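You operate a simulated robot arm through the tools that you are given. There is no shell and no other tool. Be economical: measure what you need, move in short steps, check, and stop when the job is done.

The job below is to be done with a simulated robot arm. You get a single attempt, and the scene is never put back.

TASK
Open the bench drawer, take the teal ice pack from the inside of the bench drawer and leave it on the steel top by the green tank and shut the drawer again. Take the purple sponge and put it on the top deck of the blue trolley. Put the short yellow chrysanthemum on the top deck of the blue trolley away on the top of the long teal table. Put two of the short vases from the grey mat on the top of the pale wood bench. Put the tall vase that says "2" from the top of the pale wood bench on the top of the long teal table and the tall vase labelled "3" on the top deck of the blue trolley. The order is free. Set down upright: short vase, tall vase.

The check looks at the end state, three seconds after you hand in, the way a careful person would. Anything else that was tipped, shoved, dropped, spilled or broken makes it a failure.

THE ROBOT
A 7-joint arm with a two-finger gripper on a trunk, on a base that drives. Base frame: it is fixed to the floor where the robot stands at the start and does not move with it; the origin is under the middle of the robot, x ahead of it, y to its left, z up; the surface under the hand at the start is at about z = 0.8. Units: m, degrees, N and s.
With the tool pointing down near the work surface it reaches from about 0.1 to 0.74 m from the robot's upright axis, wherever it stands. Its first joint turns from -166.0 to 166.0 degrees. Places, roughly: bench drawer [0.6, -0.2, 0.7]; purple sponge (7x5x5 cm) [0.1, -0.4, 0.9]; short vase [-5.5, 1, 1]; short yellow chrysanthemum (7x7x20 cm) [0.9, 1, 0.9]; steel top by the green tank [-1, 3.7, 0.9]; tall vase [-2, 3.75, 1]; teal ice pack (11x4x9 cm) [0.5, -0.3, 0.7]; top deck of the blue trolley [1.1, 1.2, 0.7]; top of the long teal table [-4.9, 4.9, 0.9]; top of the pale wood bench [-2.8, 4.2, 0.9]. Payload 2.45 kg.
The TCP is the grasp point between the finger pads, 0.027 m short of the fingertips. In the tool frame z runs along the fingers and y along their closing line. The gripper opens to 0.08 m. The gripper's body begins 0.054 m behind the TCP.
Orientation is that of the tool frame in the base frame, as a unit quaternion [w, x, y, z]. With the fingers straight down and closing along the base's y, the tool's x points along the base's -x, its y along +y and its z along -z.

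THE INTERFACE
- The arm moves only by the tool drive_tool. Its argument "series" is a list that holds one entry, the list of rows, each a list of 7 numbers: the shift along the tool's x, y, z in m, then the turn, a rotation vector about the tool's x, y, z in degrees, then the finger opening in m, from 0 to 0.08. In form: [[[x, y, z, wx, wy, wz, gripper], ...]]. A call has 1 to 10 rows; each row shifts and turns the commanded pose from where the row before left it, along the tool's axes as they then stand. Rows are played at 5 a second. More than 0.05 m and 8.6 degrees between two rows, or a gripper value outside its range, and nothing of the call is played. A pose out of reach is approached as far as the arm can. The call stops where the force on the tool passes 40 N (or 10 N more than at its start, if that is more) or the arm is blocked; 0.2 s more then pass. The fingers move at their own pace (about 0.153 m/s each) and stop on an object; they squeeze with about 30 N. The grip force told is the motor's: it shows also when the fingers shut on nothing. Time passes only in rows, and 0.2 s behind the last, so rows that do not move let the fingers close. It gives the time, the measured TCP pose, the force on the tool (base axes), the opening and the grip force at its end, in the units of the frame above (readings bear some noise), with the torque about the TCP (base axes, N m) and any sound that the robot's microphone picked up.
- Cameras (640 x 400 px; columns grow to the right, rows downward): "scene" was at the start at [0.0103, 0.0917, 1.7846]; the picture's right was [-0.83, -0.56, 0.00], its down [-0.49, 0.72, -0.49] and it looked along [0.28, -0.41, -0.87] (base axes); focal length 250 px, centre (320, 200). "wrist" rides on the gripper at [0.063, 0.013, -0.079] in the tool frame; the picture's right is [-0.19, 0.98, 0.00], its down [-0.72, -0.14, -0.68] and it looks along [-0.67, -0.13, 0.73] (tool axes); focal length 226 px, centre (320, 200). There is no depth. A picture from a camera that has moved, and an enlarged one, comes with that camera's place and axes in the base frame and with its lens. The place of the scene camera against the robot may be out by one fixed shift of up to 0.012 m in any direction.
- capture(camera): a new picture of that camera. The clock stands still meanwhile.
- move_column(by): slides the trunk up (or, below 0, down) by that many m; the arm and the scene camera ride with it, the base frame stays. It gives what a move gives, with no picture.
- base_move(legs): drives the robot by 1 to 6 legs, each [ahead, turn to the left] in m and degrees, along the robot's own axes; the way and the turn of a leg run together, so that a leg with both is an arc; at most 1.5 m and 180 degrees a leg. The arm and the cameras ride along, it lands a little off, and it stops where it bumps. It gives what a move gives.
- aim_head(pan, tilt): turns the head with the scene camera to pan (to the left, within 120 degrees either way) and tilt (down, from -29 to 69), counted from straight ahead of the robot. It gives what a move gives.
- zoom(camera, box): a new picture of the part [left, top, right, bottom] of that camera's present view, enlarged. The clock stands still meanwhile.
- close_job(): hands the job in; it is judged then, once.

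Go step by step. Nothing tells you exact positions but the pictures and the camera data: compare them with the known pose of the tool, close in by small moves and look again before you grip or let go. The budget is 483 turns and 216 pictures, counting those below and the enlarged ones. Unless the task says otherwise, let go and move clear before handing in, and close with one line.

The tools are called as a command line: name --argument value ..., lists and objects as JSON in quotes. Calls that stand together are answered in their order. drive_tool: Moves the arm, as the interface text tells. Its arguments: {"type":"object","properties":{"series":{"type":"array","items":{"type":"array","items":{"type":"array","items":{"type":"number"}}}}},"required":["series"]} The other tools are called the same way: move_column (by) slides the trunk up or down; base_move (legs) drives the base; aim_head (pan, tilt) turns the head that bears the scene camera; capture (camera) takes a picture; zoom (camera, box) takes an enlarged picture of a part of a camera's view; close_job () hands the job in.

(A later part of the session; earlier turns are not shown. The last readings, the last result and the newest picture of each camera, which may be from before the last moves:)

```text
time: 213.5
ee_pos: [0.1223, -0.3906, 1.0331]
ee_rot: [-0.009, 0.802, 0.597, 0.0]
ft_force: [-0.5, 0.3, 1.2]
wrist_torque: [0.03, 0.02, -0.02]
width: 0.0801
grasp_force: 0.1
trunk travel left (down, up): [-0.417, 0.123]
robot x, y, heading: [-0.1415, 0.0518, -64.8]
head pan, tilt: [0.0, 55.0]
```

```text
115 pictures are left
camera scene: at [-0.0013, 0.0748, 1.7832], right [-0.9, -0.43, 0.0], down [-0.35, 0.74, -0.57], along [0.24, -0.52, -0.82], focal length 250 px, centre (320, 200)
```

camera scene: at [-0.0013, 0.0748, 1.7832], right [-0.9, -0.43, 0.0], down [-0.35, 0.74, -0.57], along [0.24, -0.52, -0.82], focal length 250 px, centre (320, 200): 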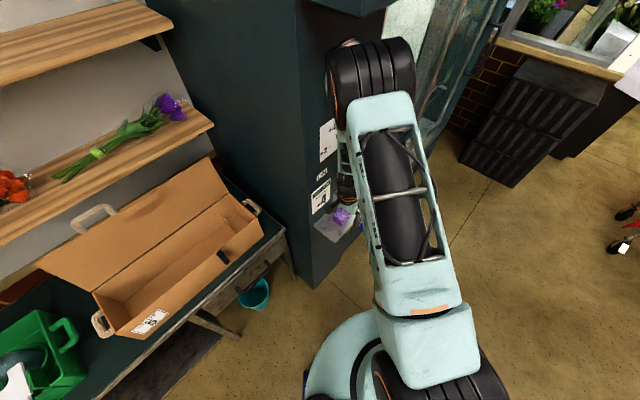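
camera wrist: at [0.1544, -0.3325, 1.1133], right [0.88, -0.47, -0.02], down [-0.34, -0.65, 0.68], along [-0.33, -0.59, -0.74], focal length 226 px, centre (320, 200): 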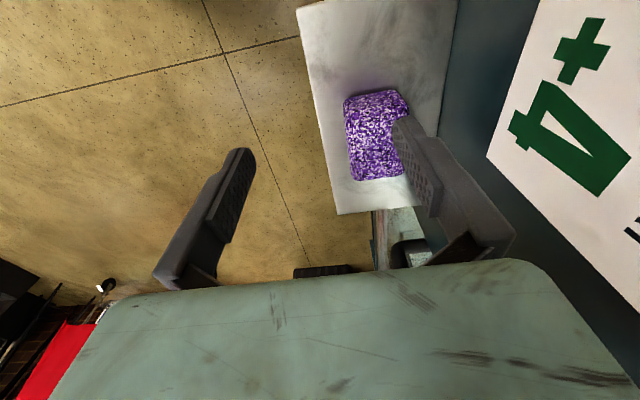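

The sponge centre is about (0.149,-0.435). Centring over it, then descending part-way.

drive_tool --series '[[[-0.033, 0.02, 0, 0, 0, 0, 0.08], [0, 0.018, 0, 0, 0, 0, 0.08], [0, 0, 0.03, 0, 0, 0, 0.08], [0, 0, 0.03, 0, 0, 0, 0.08], [0, 0, 0, 0, 0, 0, 0.08]]]'

capture --camera "wrist"

```text
time: 214.0
ee_pos: [0.1264, -0.4276, 1.0307]
ee_rot: [-0.015, 0.806, 0.592, -0.002]
ft_force: [-13.9, 4.4, 1.5]
wrist_torque: [-0.32, -1.54, -0.3]
width: 0.0801
grasp_force: 0.0
trunk travel left (down, up): [-0.417, 0.123]
robot x, y, heading: [-0.1448, 0.0557, -64.8]
head pan, tilt: [0.0, 55.0]
stopped in row 2: the force on the tool passed its limit at 49 N (the readings are from after the stop); the commanded pose is now the measured one
```

```text
114 pictures are left
camera wrist: at [0.1593, -0.3695, 1.1116], right [0.88, -0.48, -0.03], down [-0.34, -0.66, 0.68], along [-0.34, -0.58, -0.74], focal length 226 px, centre (320, 200)
```

wrist: 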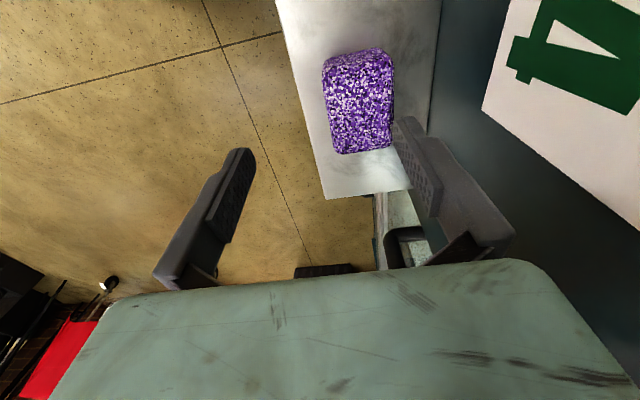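

Contact with 49 N — most likely the elbow against the fridge front. I'll back off, lower the trunk so the elbow sits further back, and retry.

drive_tool --series '[[[0, -0.02, 0, 0, 0, 0, 0.08], [0, -0.05, 0, 0, 0, 0, 0.08], [0, -0.05, 0, 0, 0, 0, 0.08], [0, -0.05, 0, 0, 0, 0, 0.08], [0, -0.02, 0, 0, 0, 0, 0.08]]]'

capture --camera "scene"

move_column --by -0.3

```text
time: 215.2
ee_pos: [-0.0523, -0.3718, 1.036]
ee_rot: [-0.012, 0.805, 0.593, -0.002]
ft_force: [-0.2, 0.1, 0.4]
wrist_torque: [-0.01, -0.02, -0.06]
width: 0.0799
grasp_force: 0.1
trunk travel left (down, up): [-0.417, 0.123]
robot x, y, heading: [-0.1419, 0.0588, -64.9]
head pan, tilt: [0.0, 55.0]
```

```text
113 pictures are left
camera scene: at [-0.0015, 0.0747, 1.7832], right [-0.9, -0.43, 0.0], down [-0.35, 0.74, -0.57], along [0.24, -0.52, -0.82], focal length 250 px, centre (320, 200)
```

scene: 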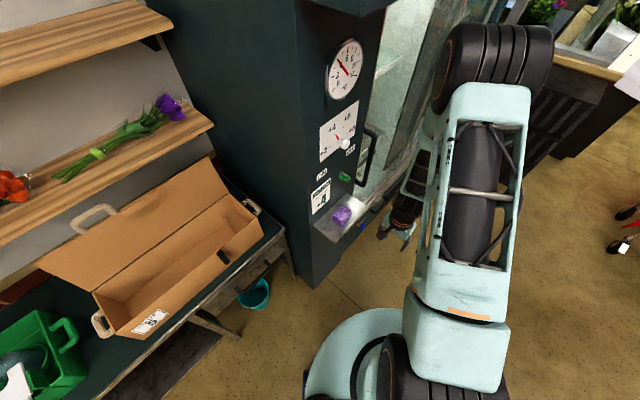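

```text
time: 218.2
ee_pos: [-0.0514, -0.371, 0.7354]
ee_rot: [-0.012, 0.804, 0.594, -0.002]
ft_force: [0.3, -0.2, -0.2]
wrist_torque: [-0.01, 0.0, 0.01]
width: 0.0801
grasp_force: 0.1
trunk travel left (down, up): [-0.117, 0.423]
robot x, y, heading: [-0.1449, 0.0596, -65.0]
head pan, tilt: [0.0, 55.0]
```

drive_tool --series '[[[0, 0, -0.05, -1.24, -0.63, 0, 0.08], [0, 0, -0.05, 0, 0, 0, 0.08], [0, 0, -0.05, 0, 0, 0, 0.08], [0, 0, -0.05, 0, 0, 0, 0.08], [0, 0, -0.05, 0, 0, 0, 0.08], [0, 0, -0.05, 0, 0, 0, 0.08], [0, 0, 0, 0, 0, 0, 0.08]]]'

capture --camera "scene"

```text
time: 219.8
ee_pos: [-0.0522, -0.3711, 1.0379]
ee_rot: [0.0, 0.805, 0.593, 0.001]
ft_force: [0.6, 0.5, 0.9]
wrist_torque: [-0.04, 0.02, -0.01]
width: 0.0801
grasp_force: 0.1
trunk travel left (down, up): [-0.117, 0.423]
robot x, y, heading: [-0.1453, 0.0583, -64.7]
head pan, tilt: [0.0, 55.0]
```

```text
112 pictures are left
camera scene: at [-0.0015, 0.0752, 1.4832], right [-0.91, -0.43, 0.0], down [-0.35, 0.74, -0.57], along [0.24, -0.52, -0.82], focal length 250 px, centre (320, 200)
```

scene: 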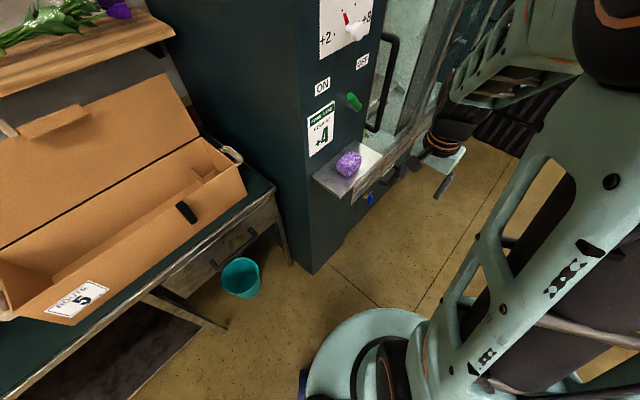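

The elbow is now far from the fridge. Approaching the sponge again.

drive_tool --series '[[[-0.001, 0.045, 0, 0, 0, 0, 0.08], [-0.002, 0.045, 0, 0, 0, 0, 0.08], [-0.002, 0.045, 0, 0, 0, 0, 0.08], [0, 0.03, 0, 0, 0, 0, 0.08], [0, 0.02, 0, 0, 0, 0, 0.08], [0, 0, 0, 0, 0, 0, 0.08]]]'

capture --camera "wrist"

capture --camera "scene"

```text
time: 221.2
ee_pos: [0.1245, -0.432, 1.0344]
ee_rot: [0.0, 0.805, 0.593, 0.001]
ft_force: [-0.1, -0.1, -0.1]
wrist_torque: [0.03, 0.0, 0.03]
width: 0.08
grasp_force: 0.1
trunk travel left (down, up): [-0.117, 0.423]
robot x, y, heading: [-0.1443, 0.0529, -64.9]
head pan, tilt: [0.0, 55.0]
```

```text
111 pictures are left
camera wrist: at [0.1561, -0.3727, 1.1149], right [0.88, -0.47, 0.0], down [-0.35, -0.65, 0.68], along [-0.32, -0.6, -0.73], focal length 226 px, centre (320, 200)
```

wrist: 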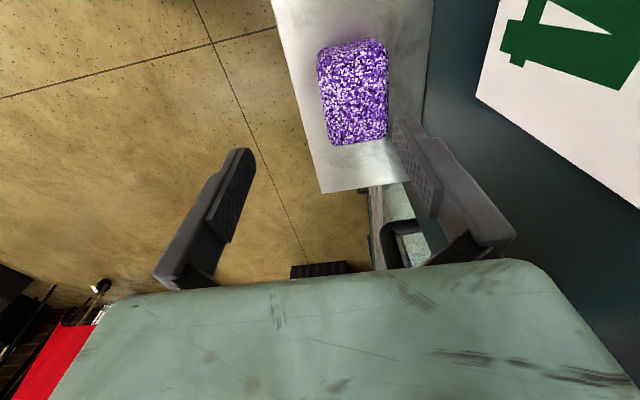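

```text
110 pictures are left
camera scene: at [-0.0011, 0.0746, 1.4832], right [-0.91, -0.43, 0.0], down [-0.35, 0.74, -0.57], along [0.24, -0.52, -0.82], focal length 250 px, centre (320, 200)
```

scene: 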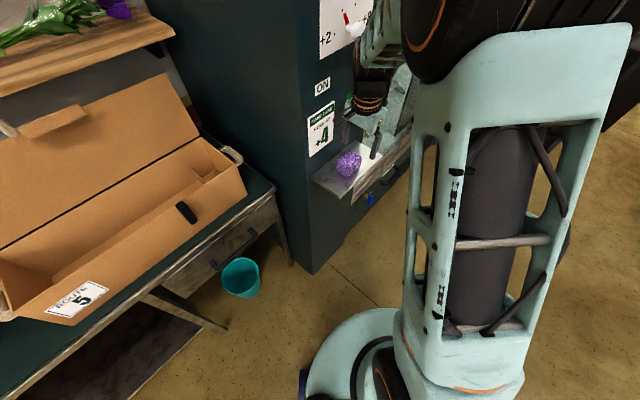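

Need 2.8 cm more toward the fridge; going in small steps.

drive_tool --series '[[[0.005, 0.007, 0, 0, 0, 0, 0.08], [0, 0.007, 0, 0, 0, 0, 0.08], [0, 0.006, 0, 0, 0, 0, 0.08], [0, 0.006, 0, 0, 0, 0, 0.08], [0, 0, 0, 0, 0, 0, 0.08]]]'

zoom --camera "scene" --box '[290, 50, 450, 220]'

capture --camera "wrist"

```text
time: 221.8
ee_pos: [0.1279, -0.4305, 1.0375]
ee_rot: [-0.005, 0.809, 0.587, -0.001]
ft_force: [-17.4, 12.7, 6.1]
wrist_torque: [-1.26, -1.79, -0.01]
width: 0.0803
grasp_force: 0.1
trunk travel left (down, up): [-0.117, 0.423]
robot x, y, heading: [-0.1451, 0.0586, -64.8]
head pan, tilt: [0.0, 55.0]
stopped in row 2: the force on the tool passed its limit at 46 N (the readings are from after the stop); the commanded pose is now the measured one
```

```text
2.35 times, centred on (370, 135) of scene
camera zoom: at [-0.0038, 0.0762, 1.4836], right [-0.91, -0.42, 0.0], down [-0.35, 0.74, -0.57], along [0.24, -0.52, -0.82], focal length 589 px, centre (202, 353)
```

zoom: 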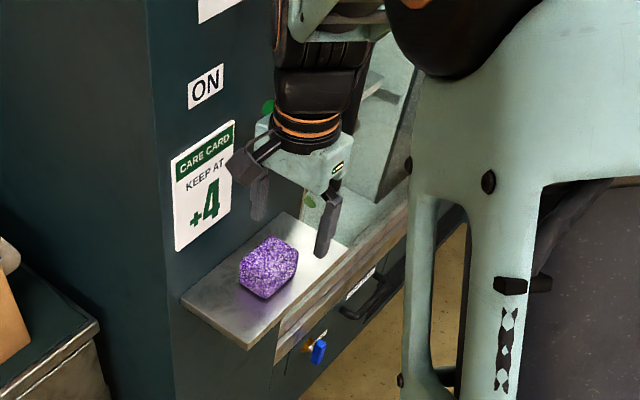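

```text
108 pictures are left
camera wrist: at [0.1599, -0.3715, 1.1157], right [0.87, -0.49, -0.01], down [-0.35, -0.64, 0.68], along [-0.34, -0.59, -0.73], focal length 226 px, centre (320, 200)
```

wrist: 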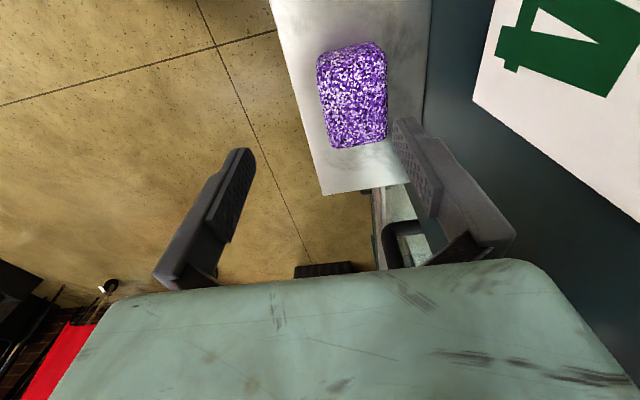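

The wrist is touching the green knob on the fridge. I'll shift the grip 2 cm toward the near end of the sponge, away from the knob.

drive_tool --series '[[[0, -0.03, 0, 0, 0, 0, 0.08], [0.022, 0, 0, 0, 0, 0, 0.08], [0, 0.015, 0, 0, 0, 0, 0.08], [0, 0.015, 0, 0, 0, 0, 0.08], [0, 0.01, 0, 0, 0, 0, 0.08], [0, 0.008, 0, 0, 0, 0, 0.08], [0, 0.006, 0, 0, 0, 0, 0.08], [0, 0, 0, 0, 0, 0, 0.08]]]'

capture --camera "wrist"

zoom --camera "scene" --box '[290, 50, 450, 220]'

```text
time: 223.6
ee_pos: [0.1615, -0.4182, 1.0336]
ee_rot: [-0.004, 0.808, 0.589, -0.001]
ft_force: [0.5, -0.6, -1.3]
wrist_torque: [-0.03, 0.0, -0.03]
width: 0.0798
grasp_force: 0.1
trunk travel left (down, up): [-0.117, 0.423]
robot x, y, heading: [-0.1436, 0.0583, -64.9]
head pan, tilt: [0.0, 55.0]
```

```text
107 pictures are left
camera wrist: at [0.1929, -0.3589, 1.114], right [0.88, -0.48, -0.01], down [-0.35, -0.65, 0.68], along [-0.34, -0.59, -0.73], focal length 226 px, centre (320, 200)
```

wrist: 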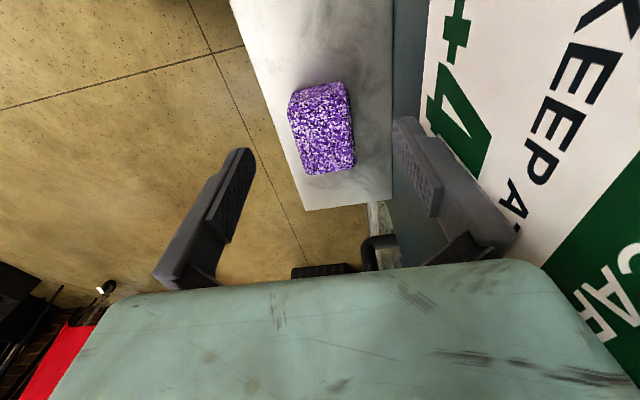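

```text
2.35 times, centred on (370, 135) of scene
camera zoom: at [-0.0011, 0.0744, 1.4832], right [-0.91, -0.42, 0.0], down [-0.35, 0.74, -0.57], along [0.24, -0.52, -0.82], focal length 589 px, centre (202, 353)
```

zoom: 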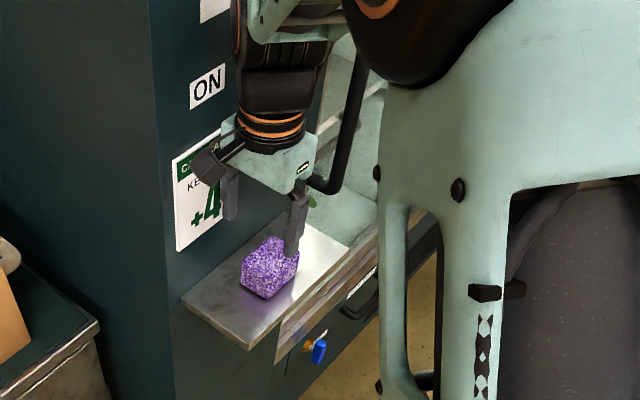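

Clear of the knob and the sponge is centred between the fingers. Descending.

drive_tool --series '[[[0, 0, 0.03, 0, 0, 0, 0.08], [0, 0, 0.03, 0, 0, 0, 0.08], [0, 0, 0.02, 0, 0, 0, 0.08], [0, 0, 0, 0, 0, 0, 0.08]]]'

capture --camera "wrist"

zoom --camera "scene" --box '[290, 80, 450, 220]'

```text
time: 224.6
ee_pos: [0.1593, -0.4157, 0.9536]
ee_rot: [-0.006, 0.808, 0.589, -0.001]
ft_force: [-0.5, 0.5, -0.6]
wrist_torque: [-0.01, 0.02, 0.0]
width: 0.0801
grasp_force: 0.0
trunk travel left (down, up): [-0.117, 0.423]
robot x, y, heading: [-0.1423, 0.0534, -65.0]
head pan, tilt: [0.0, 55.0]
```

```text
105 pictures are left
camera wrist: at [0.192, -0.3577, 1.0334], right [0.88, -0.48, -0.01], down [-0.35, -0.65, 0.68], along [-0.34, -0.59, -0.73], focal length 226 px, centre (320, 200)
```

wrist: 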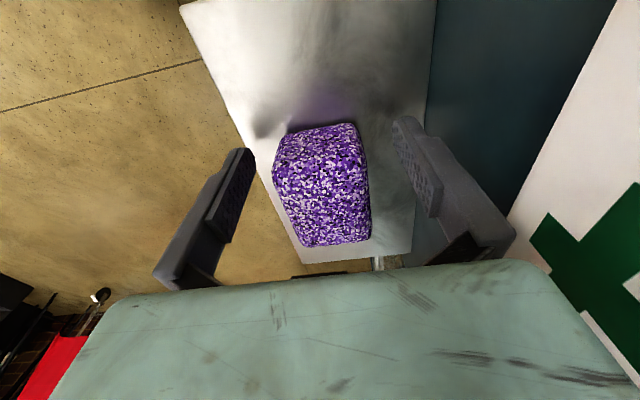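

```text
2.86 times, centred on (370, 150) of scene
camera zoom: at [-0.0012, 0.0747, 1.4831], right [-0.91, -0.42, 0.0], down [-0.35, 0.74, -0.57], along [0.24, -0.52, -0.82], focal length 715 px, centre (177, 343)
```

zoom: 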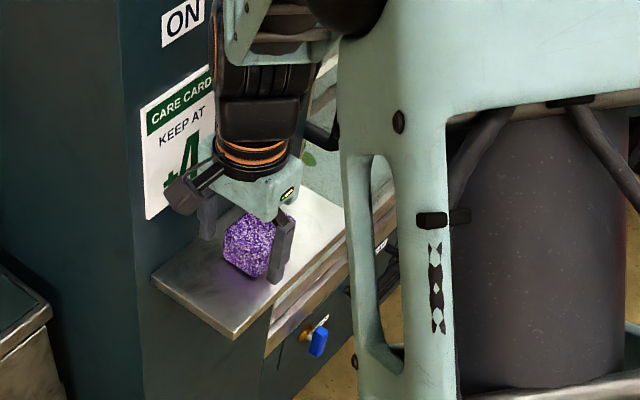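

drive_tool --series '[[[0, 0, 0.012, 0, 0, 0, 0.08], [0, 0, 0.012, 0, 0, 0, 0.08], [0, 0, 0, 0, 0, 0, 0.06], [0, 0, 0, 0, 0, 0, 0.03], [0, 0, 0, 0, 0, 0, 0.02], [0, 0, 0, 0, 0, 0, 0.02]]]'

capture --camera "wrist"

```text
time: 225.2
ee_pos: [0.16, -0.4184, 0.9365]
ee_rot: [0.0, 0.808, 0.589, 0.0]
ft_force: [-1.0, 0.7, 4.2]
wrist_torque: [-0.2, 0.13, -0.05]
width: 0.049
grasp_force: 35.4
trunk travel left (down, up): [-0.117, 0.423]
robot x, y, heading: [-0.142, 0.0556, -64.7]
head pan, tilt: [0.0, 55.0]
stopped in row 3: the force on the tool passed its limit at 45 N (the readings are from after the stop); the commanded pose is now the measured one
```

```text
103 pictures are left
camera wrist: at [0.1934, -0.3594, 1.0154], right [0.88, -0.48, 0.0], down [-0.35, -0.64, 0.68], along [-0.33, -0.6, -0.73], focal length 226 px, centre (320, 200)
```

wrist: 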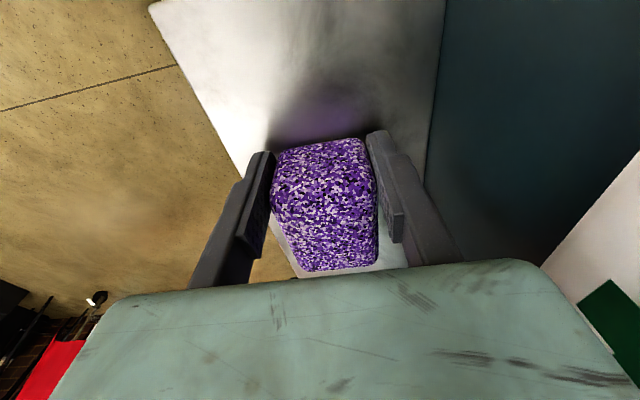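

The tips touched the shelf, but the sponge is now gripped (49 mm). Lifting it and backing away from the fridge.

drive_tool --series '[[[0, 0, -0.02, 0, 0, 0, 0.02], [0, 0, -0.03, 0, 0, 0, 0.02], [0, 0, -0.03, 0, 0, 0, 0.02], [0, -0.03, 0, 0, 0, 0, 0.02], [0, -0.05, 0, 0, 0, 0, 0.02], [0, -0.05, 0, 0, 0, 0, 0.02], [0, -0.05, 0, 0, 0, 0, 0.02], [0, 0, 0, 0, 0, 0, 0.02]]]'

capture --camera "wrist"

capture --camera "scene"

```text
time: 227.0
ee_pos: [-0.01, -0.3629, 1.0149]
ee_rot: [-0.001, 0.808, 0.589, -0.001]
ft_force: [-0.3, 0.3, -0.8]
wrist_torque: [0.0, -0.05, -0.02]
width: 0.0489
grasp_force: 30.3
trunk travel left (down, up): [-0.117, 0.423]
robot x, y, heading: [-0.1404, 0.058, -64.7]
head pan, tilt: [0.0, 55.0]
```

```text
102 pictures are left
camera wrist: at [0.0216, -0.3044, 1.0954], right [0.88, -0.48, 0.0], down [-0.35, -0.64, 0.68], along [-0.33, -0.6, -0.73], focal length 226 px, centre (320, 200)
```

wrist: 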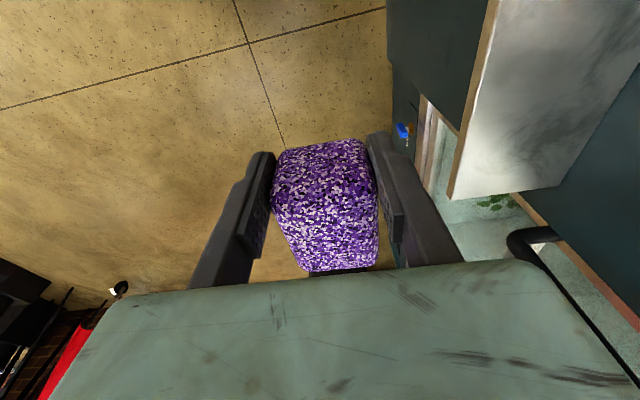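

```text
101 pictures are left
camera scene: at [-0.0019, 0.0747, 1.4832], right [-0.91, -0.42, 0.0], down [-0.35, 0.74, -0.57], along [0.24, -0.52, -0.82], focal length 250 px, centre (320, 200)
```

scene: 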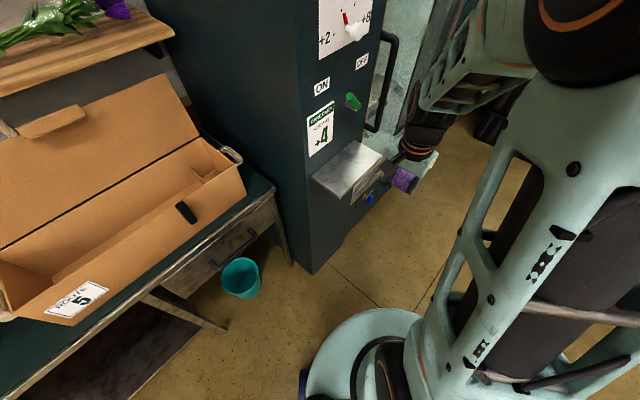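

The sponge is in hand and the fridge controls look unchanged. Raising the trunk and driving to the trolley.

move_column --by 0.2

base_move --legs '[[0, 138], [1.3, 0], [0, -90], [0.19, 0]]'

aim_head --pan 0 --tilt 55

capture --camera "scene"

```text
time: 229.2
ee_pos: [-0.008, -0.3644, 1.2153]
ee_rot: [-0.001, 0.808, 0.589, 0.0]
ft_force: [0.4, -0.6, 0.7]
wrist_torque: [0.06, 0.0, 0.01]
width: 0.049
grasp_force: 29.8
trunk travel left (down, up): [-0.317, 0.223]
robot x, y, heading: [-0.1417, 0.0561, -64.6]
head pan, tilt: [0.0, 55.0]
```

```text
time: 246.7
ee_pos: [0.8317, 1.064, 1.2159]
ee_rot: [0.0, 0.501, 0.865, -0.001]
ft_force: [-0.3, -0.1, -0.9]
wrist_torque: [0.02, 0.01, 0.01]
width: 0.0489
grasp_force: 30.1
trunk travel left (down, up): [-0.317, 0.223]
robot x, y, heading: [0.4345, 1.2468, -17.5]
head pan, tilt: [0.0, 55.0]
```

```text
time: 247.3
ee_pos: [0.832, 1.0643, 1.2147]
ee_rot: [-0.001, 0.501, 0.865, 0.0]
ft_force: [0.2, -0.4, 0.0]
wrist_torque: [0.03, 0.0, -0.01]
width: 0.0488
grasp_force: 30.0
trunk travel left (down, up): [-0.317, 0.223]
robot x, y, heading: [0.4322, 1.2464, -17.3]
head pan, tilt: [0.0, 55.0]
```

```text
100 pictures are left
camera scene: at [0.5163, 1.3735, 1.6832], right [-0.3, -0.96, 0.0], down [-0.78, 0.24, -0.57], along [0.55, -0.17, -0.82], focal length 250 px, centre (320, 200)
```

scene: 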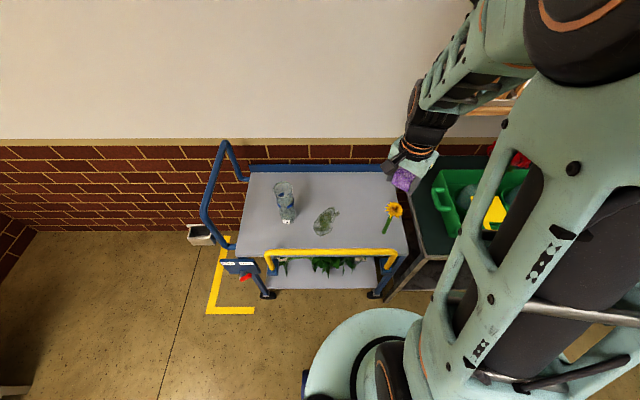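

A clear view of the deck now. I'll place the sponge between the stain and the flower, near (1.05,1.06). Moving over it at height first.

drive_tool --series '[[[-0.0216, 0.0377, 0, 0, 0, 0, 0.02], [-0.0216, 0.0377, 0, 0, 0, 0, 0.02], [-0.0216, 0.0377, 0, 0, 0, 0, 0.02], [-0.0216, 0.0377, 0, 0, 0, 0, 0.02], [-0.0216, 0.0377, 0, 0, 0, 0, 0.02], [0, 0, 0.05, 0, 0, 0, 0.02], [0, 0, 0.05, 0, 0, 0, 0.02], [0, 0, 0.05, 0, 0, 0, 0.02], [0, 0, 0, 0, 0, 0, 0.02]]]'

capture --camera "scene"

capture --camera "wrist"

```text
time: 249.3
ee_pos: [1.0494, 1.0645, 1.065]
ee_rot: [0.0, 0.502, 0.865, -0.001]
ft_force: [-0.4, 0.3, -1.0]
wrist_torque: [0.02, -0.02, -0.02]
width: 0.0488
grasp_force: 30.1
trunk travel left (down, up): [-0.317, 0.223]
robot x, y, heading: [0.4311, 1.2461, -17.1]
head pan, tilt: [0.0, 55.0]
```

```text
99 pictures are left
camera scene: at [0.5162, 1.3735, 1.6832], right [-0.3, -0.96, 0.0], down [-0.78, 0.24, -0.57], along [0.55, -0.17, -0.82], focal length 250 px, centre (320, 200)
```

scene: 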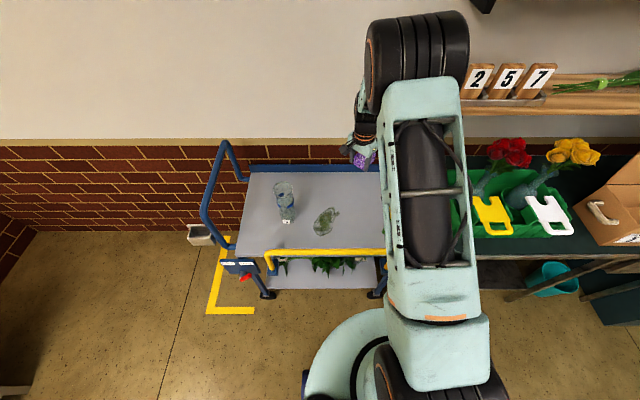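

```text
98 pictures are left
camera wrist: at [1.0295, 1.1282, 1.1446], right [0.95, 0.32, 0.0], down [0.23, -0.69, 0.68], along [0.22, -0.65, -0.73], focal length 226 px, centre (320, 200)
```

wrist: 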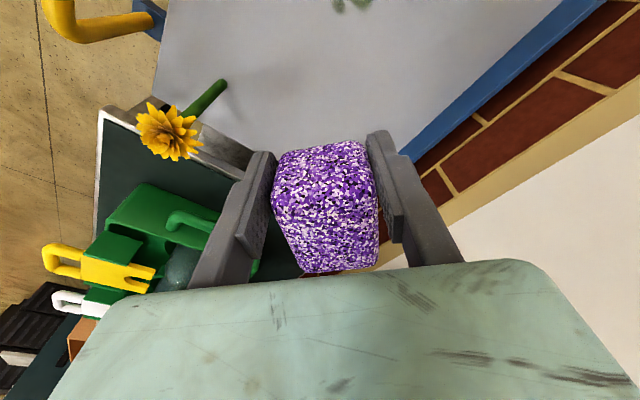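

The flower and bin are clear. Descending toward the deck.

drive_tool --series '[[[0, 0, 0.05, 0, 0, 0, 0.02], [0, 0, 0.05, 0, 0, 0, 0.02], [0, 0, 0.05, 0, 0, 0, 0.02], [0, 0, 0.05, 0, 0, 0, 0.02], [0, 0, 0.04, 0, 0, 0, 0.02], [0, 0, 0, 0, 0, 0, 0.02]]]'

capture --camera "wrist"

capture --camera "scene"

```text
time: 250.7
ee_pos: [1.0497, 1.0638, 0.8251]
ee_rot: [0.0, 0.503, 0.864, -0.001]
ft_force: [0.0, -0.2, -0.5]
wrist_torque: [0.01, 0.0, 0.01]
width: 0.0485
grasp_force: 29.5
trunk travel left (down, up): [-0.317, 0.223]
robot x, y, heading: [0.4317, 1.2514, -17.3]
head pan, tilt: [0.0, 55.0]
```

```text
97 pictures are left
camera wrist: at [1.0296, 1.1282, 0.9041], right [0.95, 0.32, 0.0], down [0.23, -0.69, 0.68], along [0.22, -0.65, -0.73], focal length 226 px, centre (320, 200)
```

wrist: 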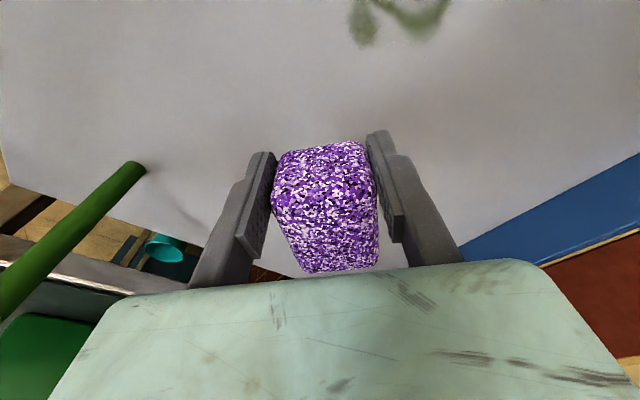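

```text
96 pictures are left
camera scene: at [0.5166, 1.3735, 1.6832], right [-0.3, -0.96, 0.0], down [-0.78, 0.24, -0.57], along [0.55, -0.17, -0.82], focal length 250 px, centre (320, 200)
```

scene: 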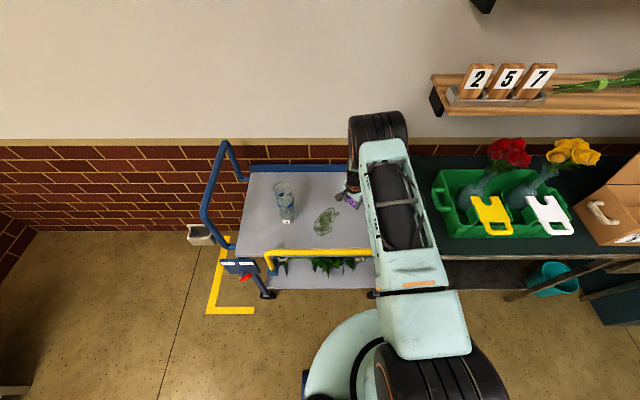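

drive_tool --series '[[[0, 0, 0.015, 0, 0, 0, 0.02], [0, 0, 0.008, 0, 0, 0, 0.02], [0, 0, 0, 0, 0, 0, 0.02]]]'

drive_tool --series '[[[0, 0, 0.005, 0, 0, 0, 0.02], [0, 0, 0.005, 0, 0, 0, 0.02], [0, 0, 0, 0, 0, 0, 0.02]]]'

drive_tool --series '[[[0, 0, 0.005, 0, 0, 0, 0.02], [0, 0, 0.005, 0, 0, 0, 0.02], [0, 0, 0, 0, 0, 0, 0.02]]]'

```text
time: 251.5
ee_pos: [1.0503, 1.0642, 0.8021]
ee_rot: [-0.001, 0.502, 0.865, -0.001]
ft_force: [0.1, -1.0, -0.5]
wrist_torque: [0.0, -0.01, 0.03]
width: 0.0487
grasp_force: 30.4
trunk travel left (down, up): [-0.317, 0.223]
robot x, y, heading: [0.4338, 1.2494, -17.4]
head pan, tilt: [0.0, 55.0]
```

```text
time: 252.3
ee_pos: [1.0496, 1.0642, 0.7917]
ee_rot: [-0.001, 0.501, 0.865, -0.001]
ft_force: [-0.1, 0.2, -1.1]
wrist_torque: [-0.01, 0.03, -0.01]
width: 0.0488
grasp_force: 29.9
trunk travel left (down, up): [-0.317, 0.223]
robot x, y, heading: [0.433, 1.2506, -17.0]
head pan, tilt: [0.0, 55.0]
```

```text
time: 253.1
ee_pos: [1.0501, 1.0637, 0.7817]
ee_rot: [-0.001, 0.502, 0.865, -0.001]
ft_force: [0.5, 0.0, -1.2]
wrist_torque: [0.0, 0.01, 0.03]
width: 0.0489
grasp_force: 30.2
trunk travel left (down, up): [-0.317, 0.223]
robot x, y, heading: [0.4325, 1.2448, -17.1]
head pan, tilt: [0.0, 55.0]
```

drive_tool --series '[[[0, 0, 0.005, 0, 0, 0, 0.02], [0, 0, 0.005, 0, 0, 0, 0.02], [0, 0, 0, 0, 0, 0, 0.02]]]'

drive_tool --series '[[[0, 0, 0.004, 0, 0, 0, 0.02], [0, 0, 0.004, 0, 0, 0, 0.02], [0, 0, 0, 0, 0, 0, 0.02]]]'

capture --camera "wrist"

```text
time: 253.9
ee_pos: [1.0504, 1.0644, 0.7755]
ee_rot: [0.003, 0.501, 0.865, -0.001]
ft_force: [-3.7, 2.2, 22.5]
wrist_torque: [-0.91, -0.3, -0.08]
width: 0.0489
grasp_force: 30.2
trunk travel left (down, up): [-0.317, 0.223]
robot x, y, heading: [0.4324, 1.2507, -17.0]
head pan, tilt: [0.0, 55.0]
```

```text
time: 254.3
ee_pos: [1.0511, 1.0628, 0.7743]
ee_rot: [0.003, 0.501, 0.865, -0.001]
ft_force: [-8.0, 3.7, 22.4]
wrist_torque: [-0.3, 0.23, -0.2]
width: 0.0486
grasp_force: 29.8
trunk travel left (down, up): [-0.317, 0.223]
robot x, y, heading: [0.4335, 1.2519, -17.1]
head pan, tilt: [0.0, 55.0]
stopped in row 1: the force on the tool passed its limit at 45 N (the readings are from after the stop); the commanded pose is now the measured one
```

```text
95 pictures are left
camera wrist: at [1.0302, 1.1269, 0.8543], right [0.95, 0.32, 0.0], down [0.23, -0.69, 0.69], along [0.22, -0.65, -0.73], focal length 226 px, centre (320, 200)
```

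wrist: 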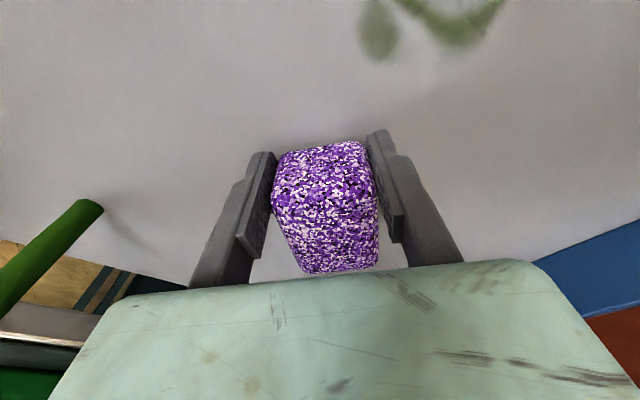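

Contact with the deck (deck surface ≈0.746). Releasing the sponge and rising.

drive_tool --series '[[[0, 0, -0.003, 0, 0, 0, 0.02], [0, 0, 0, 0, 0, 0, 0.06], [0, 0, 0, 0, 0, 0, 0.07], [0, 0, -0.02, 0, 0, 0, 0.07], [0, 0, -0.05, 0, 0, 0, 0.07], [0, 0, -0.05, 0, 0, 0, 0.07], [0, 0, -0.05, 0, 0, 0, 0.07], [0, 0, -0.05, 0, 0, 0, 0.07], [0, 0, -0.05, 0, 0, 0, 0.07]]]'

capture --camera "wrist"

capture --camera "scene"

```text
time: 256.3
ee_pos: [1.0506, 1.0637, 1.0462]
ee_rot: [0.001, 0.502, 0.865, 0.0]
ft_force: [-0.4, -0.2, -0.2]
wrist_torque: [0.0, -0.02, 0.01]
width: 0.07
grasp_force: 0.1
trunk travel left (down, up): [-0.317, 0.223]
robot x, y, heading: [0.4305, 1.2471, -17.1]
head pan, tilt: [0.0, 55.0]
```

```text
94 pictures are left
camera wrist: at [1.0301, 1.1286, 1.1252], right [0.95, 0.32, 0.0], down [0.23, -0.69, 0.68], along [0.22, -0.65, -0.73], focal length 226 px, centre (320, 200)
```

wrist: 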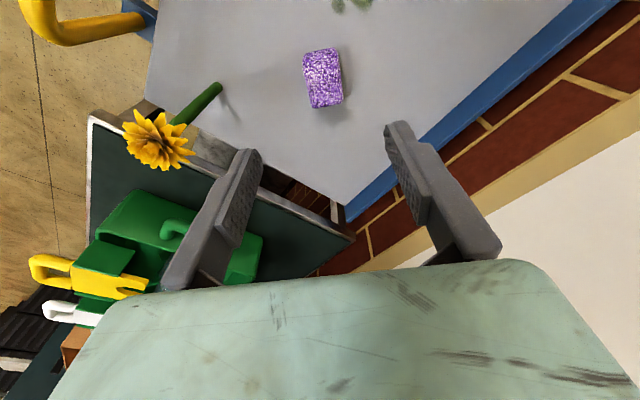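

```text
93 pictures are left
camera scene: at [0.5157, 1.3738, 1.6832], right [-0.3, -0.96, 0.0], down [-0.78, 0.24, -0.57], along [0.55, -0.17, -0.82], focal length 250 px, centre (320, 200)
```

scene: 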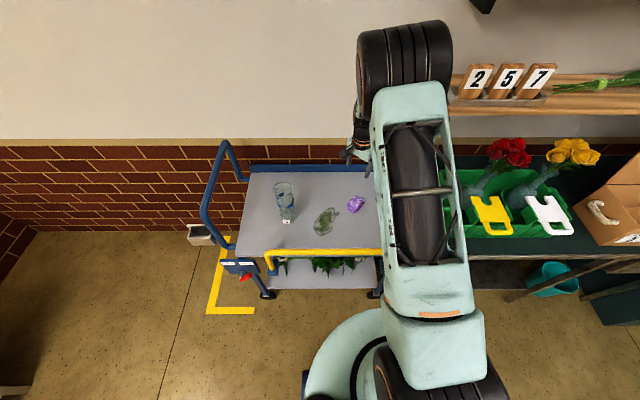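

The sponge is placed. For the flower I want a tilted grip with the camera on top (to clear the rail), so I'll turn the gripper about 137°.

drive_tool --series '[[[0, 0, -0.02, 0, 0, 8.4, 0.07], [0, 0, -0.02, 0, 0, 8.4, 0.07], [0, 0, -0.02, 0, 0, 8.4, 0.07], [0, 0, 0, 0, 0, 8.4, 0.07], [0, 0, 0, 0, 0, 8.4, 0.07], [0, 0, 0, 0, 0, 8.4, 0.07], [0, 0, 0, 0, 0, 8.4, 0.07], [0, 0, 0, 0, 0, 8.4, 0.07]]]'

drive_tool --series '[[[0, 0, 0, 0, 0, 8.4, 0.07], [0, 0, 0, 0, 0, 8.4, 0.07], [0, 0, 0, 0, 0, 8.4, 0.07], [0, 0, 0, 0, 0, 8.4, 0.07], [0, 0, 0, 0, 0, 8.4, 0.07], [0, 0, 0, 0, 0, 8.4, 0.07], [0, 0, 0, 0, 0, 8.4, 0.07], [0, 0, 0, 0, 0, 8.4, 0.07], [0, 0, 0, 0, 0, 2, 0.07]]]'

```text
time: 258.1
ee_pos: [1.051, 1.063, 1.1052]
ee_rot: [0.002, 0.897, 0.441, 0.0]
ft_force: [0.7, 0.0, 0.0]
wrist_torque: [0.0, -0.01, -0.02]
width: 0.07
grasp_force: 0.0
trunk travel left (down, up): [-0.317, 0.223]
robot x, y, heading: [0.4303, 1.2486, -17.4]
head pan, tilt: [0.0, 55.0]
```

```text
time: 260.1
ee_pos: [1.0502, 1.0631, 1.1068]
ee_rot: [0.001, 0.989, -0.145, 0.002]
ft_force: [-0.7, -0.4, 0.0]
wrist_torque: [0.01, -0.02, -0.02]
width: 0.0701
grasp_force: 0.0
trunk travel left (down, up): [-0.317, 0.223]
robot x, y, heading: [0.4341, 1.2514, -17.0]
head pan, tilt: [0.0, 55.0]
```

The wrist allowed it. Now moving back and right in front of the flower, then tilting forward 55°.

drive_tool --series '[[[-0.042, 0.024, 0, 0, 0, 0, 0.06], [-0.042, 0.024, 0, 0, 0, 0, 0.06], [-0.042, 0.024, 0, 0, 0, 0, 0.06], [-0.042, 0.024, 0, 0, 0, 0, 0.06], [-0.042, 0.024, 0, 0, 0, 0, 0.06], [-0.03, 0.01, 0, 0, 0, 0, 0.06]]]'

drive_tool --series '[[[0, 0, 0, 0, 8, 0, 0.06], [0, 0, 0, 0, 8, 0, 0.06], [0, 0, 0, 0, 8, 0, 0.06], [0, 0, 0, 0, 8, 0, 0.06], [0, 0, 0, 0, 8, 0, 0.06], [0, 0, 0, 0, 8, 0, 0.06], [0, 0, 0, 0, 7, 0, 0.06], [0, 0, 0, 0, 0, 0, 0.06]]]'

capture --camera "wrist"

capture --camera "scene"

```text
time: 261.5
ee_pos: [0.7833, 1.0055, 1.1039]
ee_rot: [0.001, 0.99, -0.144, 0.002]
ft_force: [-0.4, -0.7, 0.0]
wrist_torque: [0.02, -0.04, -0.01]
width: 0.0599
grasp_force: 0.2
trunk travel left (down, up): [-0.317, 0.223]
robot x, y, heading: [0.4321, 1.2472, -17.2]
head pan, tilt: [0.0, 55.0]
```

```text
time: 263.3
ee_pos: [0.8143, 0.9815, 1.0986]
ee_rot: [0.054, 0.891, -0.131, 0.43]
ft_force: [0.5, 0.9, -0.4]
wrist_torque: [0.0, -0.01, 0.02]
width: 0.0599
grasp_force: 0.1
out of reach, approached as far as the arm can: row 3, 5, 6, 7
trunk travel left (down, up): [-0.317, 0.223]
robot x, y, heading: [0.4305, 1.247, -17.3]
head pan, tilt: [0.0, 55.0]
```

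```text
92 pictures are left
camera wrist: at [0.7885, 0.9761, 1.1981], right [-0.39, -0.91, -0.17], down [-0.9, 0.41, -0.13], along [0.19, 0.1, -0.98], focal length 226 px, centre (320, 200)
```

wrist: 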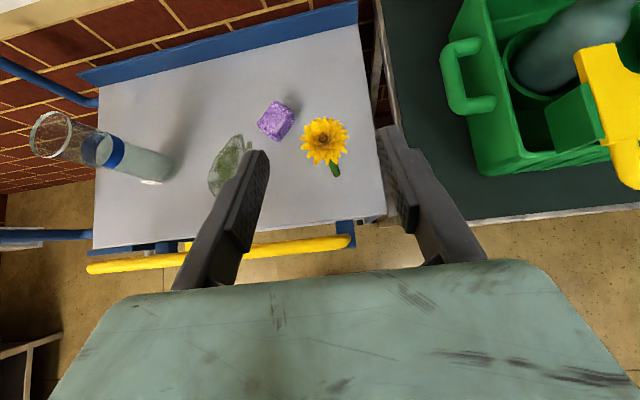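

```text
91 pictures are left
camera scene: at [0.5161, 1.3734, 1.6832], right [-0.3, -0.96, 0.0], down [-0.78, 0.24, -0.57], along [0.55, -0.17, -0.82], focal length 250 px, centre (320, 200)
```

scene: 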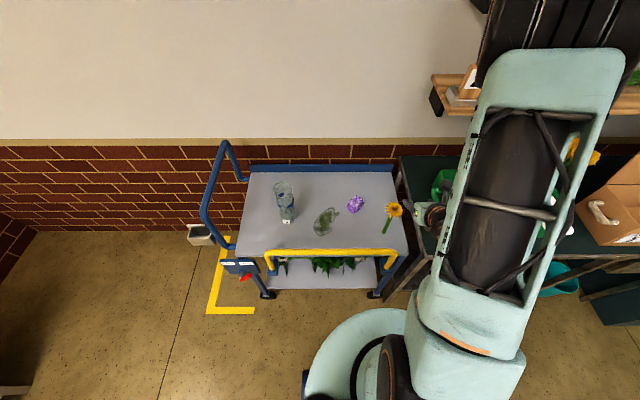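

The flower stands at about (0.912,0.972). I'll lower to a pre-grasp point 10 cm back from the stem.

drive_tool --series '[[[-0.0284, -0.0028, 0.0274, 0, 0, 0, 0.06], [-0.0284, -0.0028, 0.0274, 0, 0, 0, 0.06], [-0.0284, -0.0028, 0.0274, 0, 0, 0, 0.06], [-0.0284, -0.0028, 0.0274, 0, 0, 0, 0.06], [0, 0, 0, 0, 0, 0, 0.06]]]'

capture --camera "wrist"

zoom --camera "scene" --box '[330, 150, 490, 290]'

```text
time: 264.5
ee_pos: [0.8316, 0.9898, 0.9411]
ee_rot: [0.055, 0.892, -0.132, 0.43]
ft_force: [-0.6, 0.9, -0.1]
wrist_torque: [0.04, 0.04, -0.01]
width: 0.0599
grasp_force: 0.0
trunk travel left (down, up): [-0.317, 0.223]
robot x, y, heading: [0.4305, 1.25, -17.2]
head pan, tilt: [0.0, 55.0]
```

```text
90 pictures are left
camera wrist: at [0.8066, 0.9849, 1.0408], right [-0.39, -0.91, -0.17], down [-0.9, 0.41, -0.13], along [0.19, 0.1, -0.98], focal length 226 px, centre (320, 200)
```

wrist: 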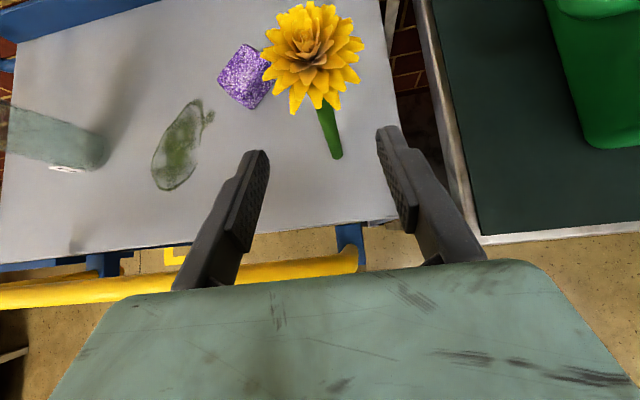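

```text
2.86 times, centred on (410, 220) of scene
camera zoom: at [0.5163, 1.3734, 1.6832], right [-0.3, -0.96, 0.0], down [-0.78, 0.24, -0.57], along [0.55, -0.17, -0.82], focal length 715 px, centre (63, 143)
```

zoom: 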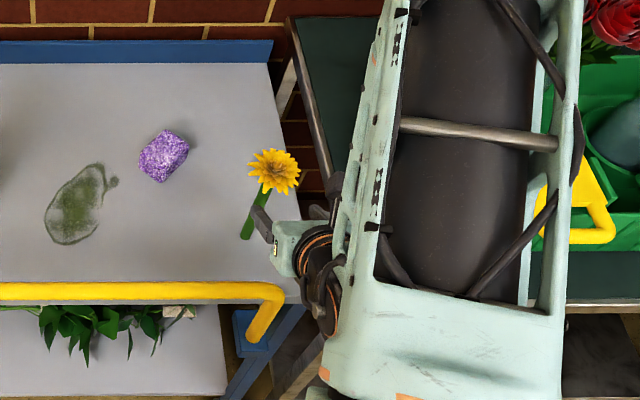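

The camera stub could touch the flower head at this tilt, so I'll back the base 10 cm, flatten the tool by another 24°, and come in nearly horizontally just over the rail.

base_move --legs '[[-0.1, 0]]'

drive_tool --series '[[[0, 0, 0, 0, 8, 0, 0.06], [0, 0, 0, 0, 8, 0, 0.06], [0, 0, 0, 0, 8, 0, 0.06], [0, 0, 0, 0, 0, 0, 0.06]]]'

capture --camera "wrist"

```text
time: 265.6
ee_pos: [0.7355, 1.0195, 0.9415]
ee_rot: [0.054, 0.892, -0.131, 0.43]
ft_force: [0.2, -0.7, -0.7]
wrist_torque: [0.03, 0.01, -0.02]
width: 0.0598
grasp_force: 0.0
trunk travel left (down, up): [-0.317, 0.223]
robot x, y, heading: [0.3372, 1.2804, -17.1]
head pan, tilt: [0.0, 55.0]
```

```text
time: 266.6
ee_pos: [0.7348, 1.0201, 0.9419]
ee_rot: [0.08, 0.783, -0.117, 0.606]
ft_force: [0.0, 0.5, 0.3]
wrist_torque: [0.01, 0.0, 0.0]
width: 0.06
grasp_force: 0.1
trunk travel left (down, up): [-0.317, 0.223]
robot x, y, heading: [0.3328, 1.2777, -16.8]
head pan, tilt: [0.0, 55.0]
```

```text
88 pictures are left
camera wrist: at [0.6734, 1.0264, 1.0232], right [-0.32, -0.93, -0.2], down [-0.77, 0.38, -0.52], along [0.56, -0.01, -0.83], focal length 226 px, centre (320, 200)
```

wrist: 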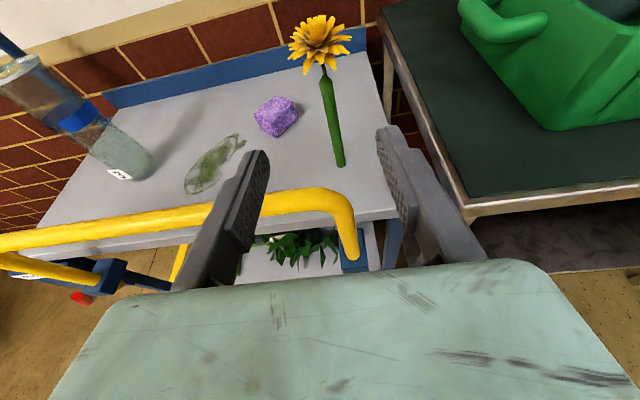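

Good view. Lowering 3 cm and advancing halfway.

drive_tool --series '[[[-0.029, 0.003, 0.02, 0, 0, 0, 0.06], [0, 0, 0.04, 0, 0, 0, 0.06], [0, 0, 0.04, 0, 0, 0, 0.06], [0, 0, 0.02, 0, 0, 0, 0.06], [0, 0, 0, 0, 0, 0, 0.06]]]'

capture --camera "wrist"

zoom --camera "scene" --box '[330, 130, 490, 270]'

```text
time: 267.8
ee_pos: [0.8398, 0.9894, 0.8828]
ee_rot: [0.079, 0.783, -0.117, 0.605]
ft_force: [-0.8, -0.3, 0.2]
wrist_torque: [0.04, -0.04, 0.0]
width: 0.0601
grasp_force: 0.2
trunk travel left (down, up): [-0.317, 0.223]
robot x, y, heading: [0.3336, 1.2785, -17.3]
head pan, tilt: [0.0, 55.0]
```

```text
87 pictures are left
camera wrist: at [0.7777, 0.9946, 0.9651], right [-0.32, -0.93, -0.2], down [-0.77, 0.38, -0.52], along [0.56, -0.01, -0.83], focal length 226 px, centre (320, 200)
```

wrist: 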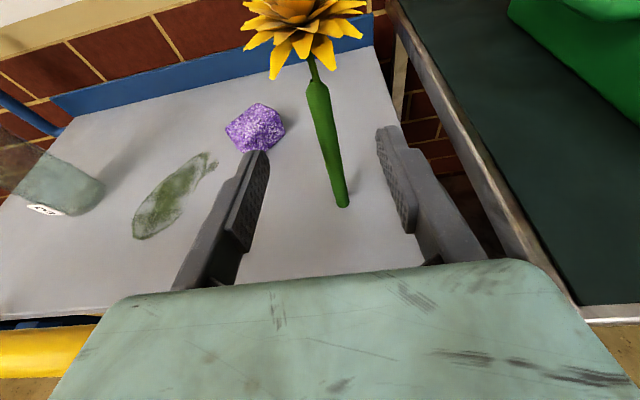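

```text
2.86 times, centred on (410, 200) of scene
camera zoom: at [0.4195, 1.4036, 1.6832], right [-0.3, -0.96, 0.0], down [-0.78, 0.24, -0.57], along [0.55, -0.17, -0.82], focal length 715 px, centre (63, 200)
```

zoom: 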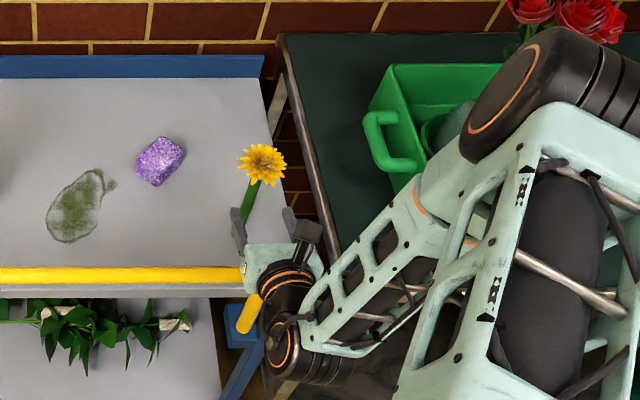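

Stem is centred. Final advance and close.

drive_tool --series '[[[0, 0, 0.025, 0, 0, 0, 0.06], [0, 0, 0.025, 0, 0, 0, 0.06], [0, 0, 0.02, 0, 0, 0, 0.06], [0, 0, 0, 0, 0, 0, 0.06]]]'

capture --camera "wrist"

```text
time: 268.2
ee_pos: [0.8434, 0.9871, 0.8727]
ee_rot: [0.078, 0.79, -0.119, 0.596]
ft_force: [-14.7, 3.0, -4.3]
wrist_torque: [-0.01, 0.11, 0.33]
width: 0.0601
grasp_force: 0.0
trunk travel left (down, up): [-0.317, 0.223]
robot x, y, heading: [0.333, 1.2772, -17.0]
head pan, tilt: [0.0, 55.0]
stopped in row 1: the force on the tool passed its limit at 57 N (the readings are from after the stop); the commanded pose is now the measured one
```

```text
85 pictures are left
camera wrist: at [0.7828, 0.9926, 0.9555], right [-0.33, -0.92, -0.2], down [-0.78, 0.38, -0.5], along [0.54, 0.0, -0.84], focal length 226 px, centre (320, 200)
```

wrist: 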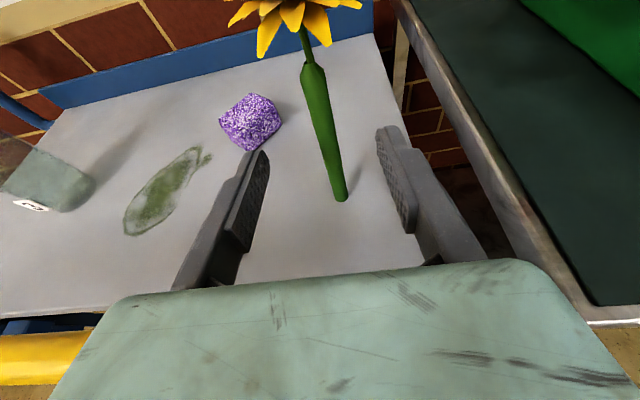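

The gripper's underside meets the rail at this angle. I'll back off, steepen to 60° (camera stays above the head) and come in higher over the rail, gripping with the fingertips.

drive_tool --series '[[[0, 0, -0.04, 0, 0, 0, 0.06], [0.02, 0, -0.04, 0, 0, 0, 0.06], [0, 0, 0, 0, -7, 0, 0.06], [0, 0, 0, 0, -6.9, 0, 0.06], [0, 0, 0, 0, 0, 0, 0.06]]]'

capture --camera "wrist"

```text
time: 269.4
ee_pos: [0.7755, 1.0054, 0.9146]
ee_rot: [0.063, 0.856, -0.127, 0.498]
ft_force: [0.2, -0.3, 0.5]
wrist_torque: [0.04, -0.01, 0.01]
width: 0.0599
grasp_force: 0.1
trunk travel left (down, up): [-0.317, 0.223]
robot x, y, heading: [0.3355, 1.2773, -17.0]
head pan, tilt: [0.0, 55.0]
```

```text
84 pictures are left
camera wrist: at [0.7366, 1.0049, 1.0099], right [-0.37, -0.91, -0.19], down [-0.87, 0.41, -0.28], along [0.33, 0.06, -0.94], focal length 226 px, centre (320, 200)
```

wrist: 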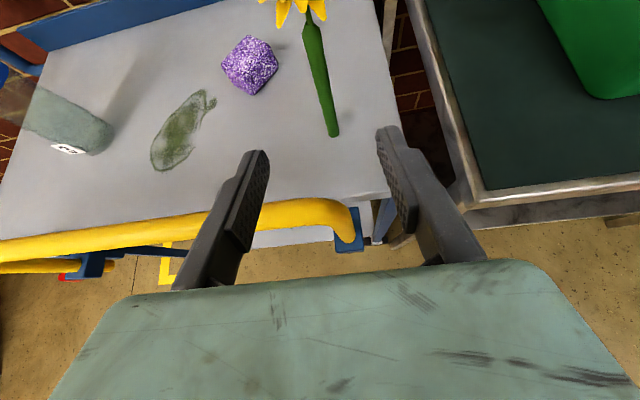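

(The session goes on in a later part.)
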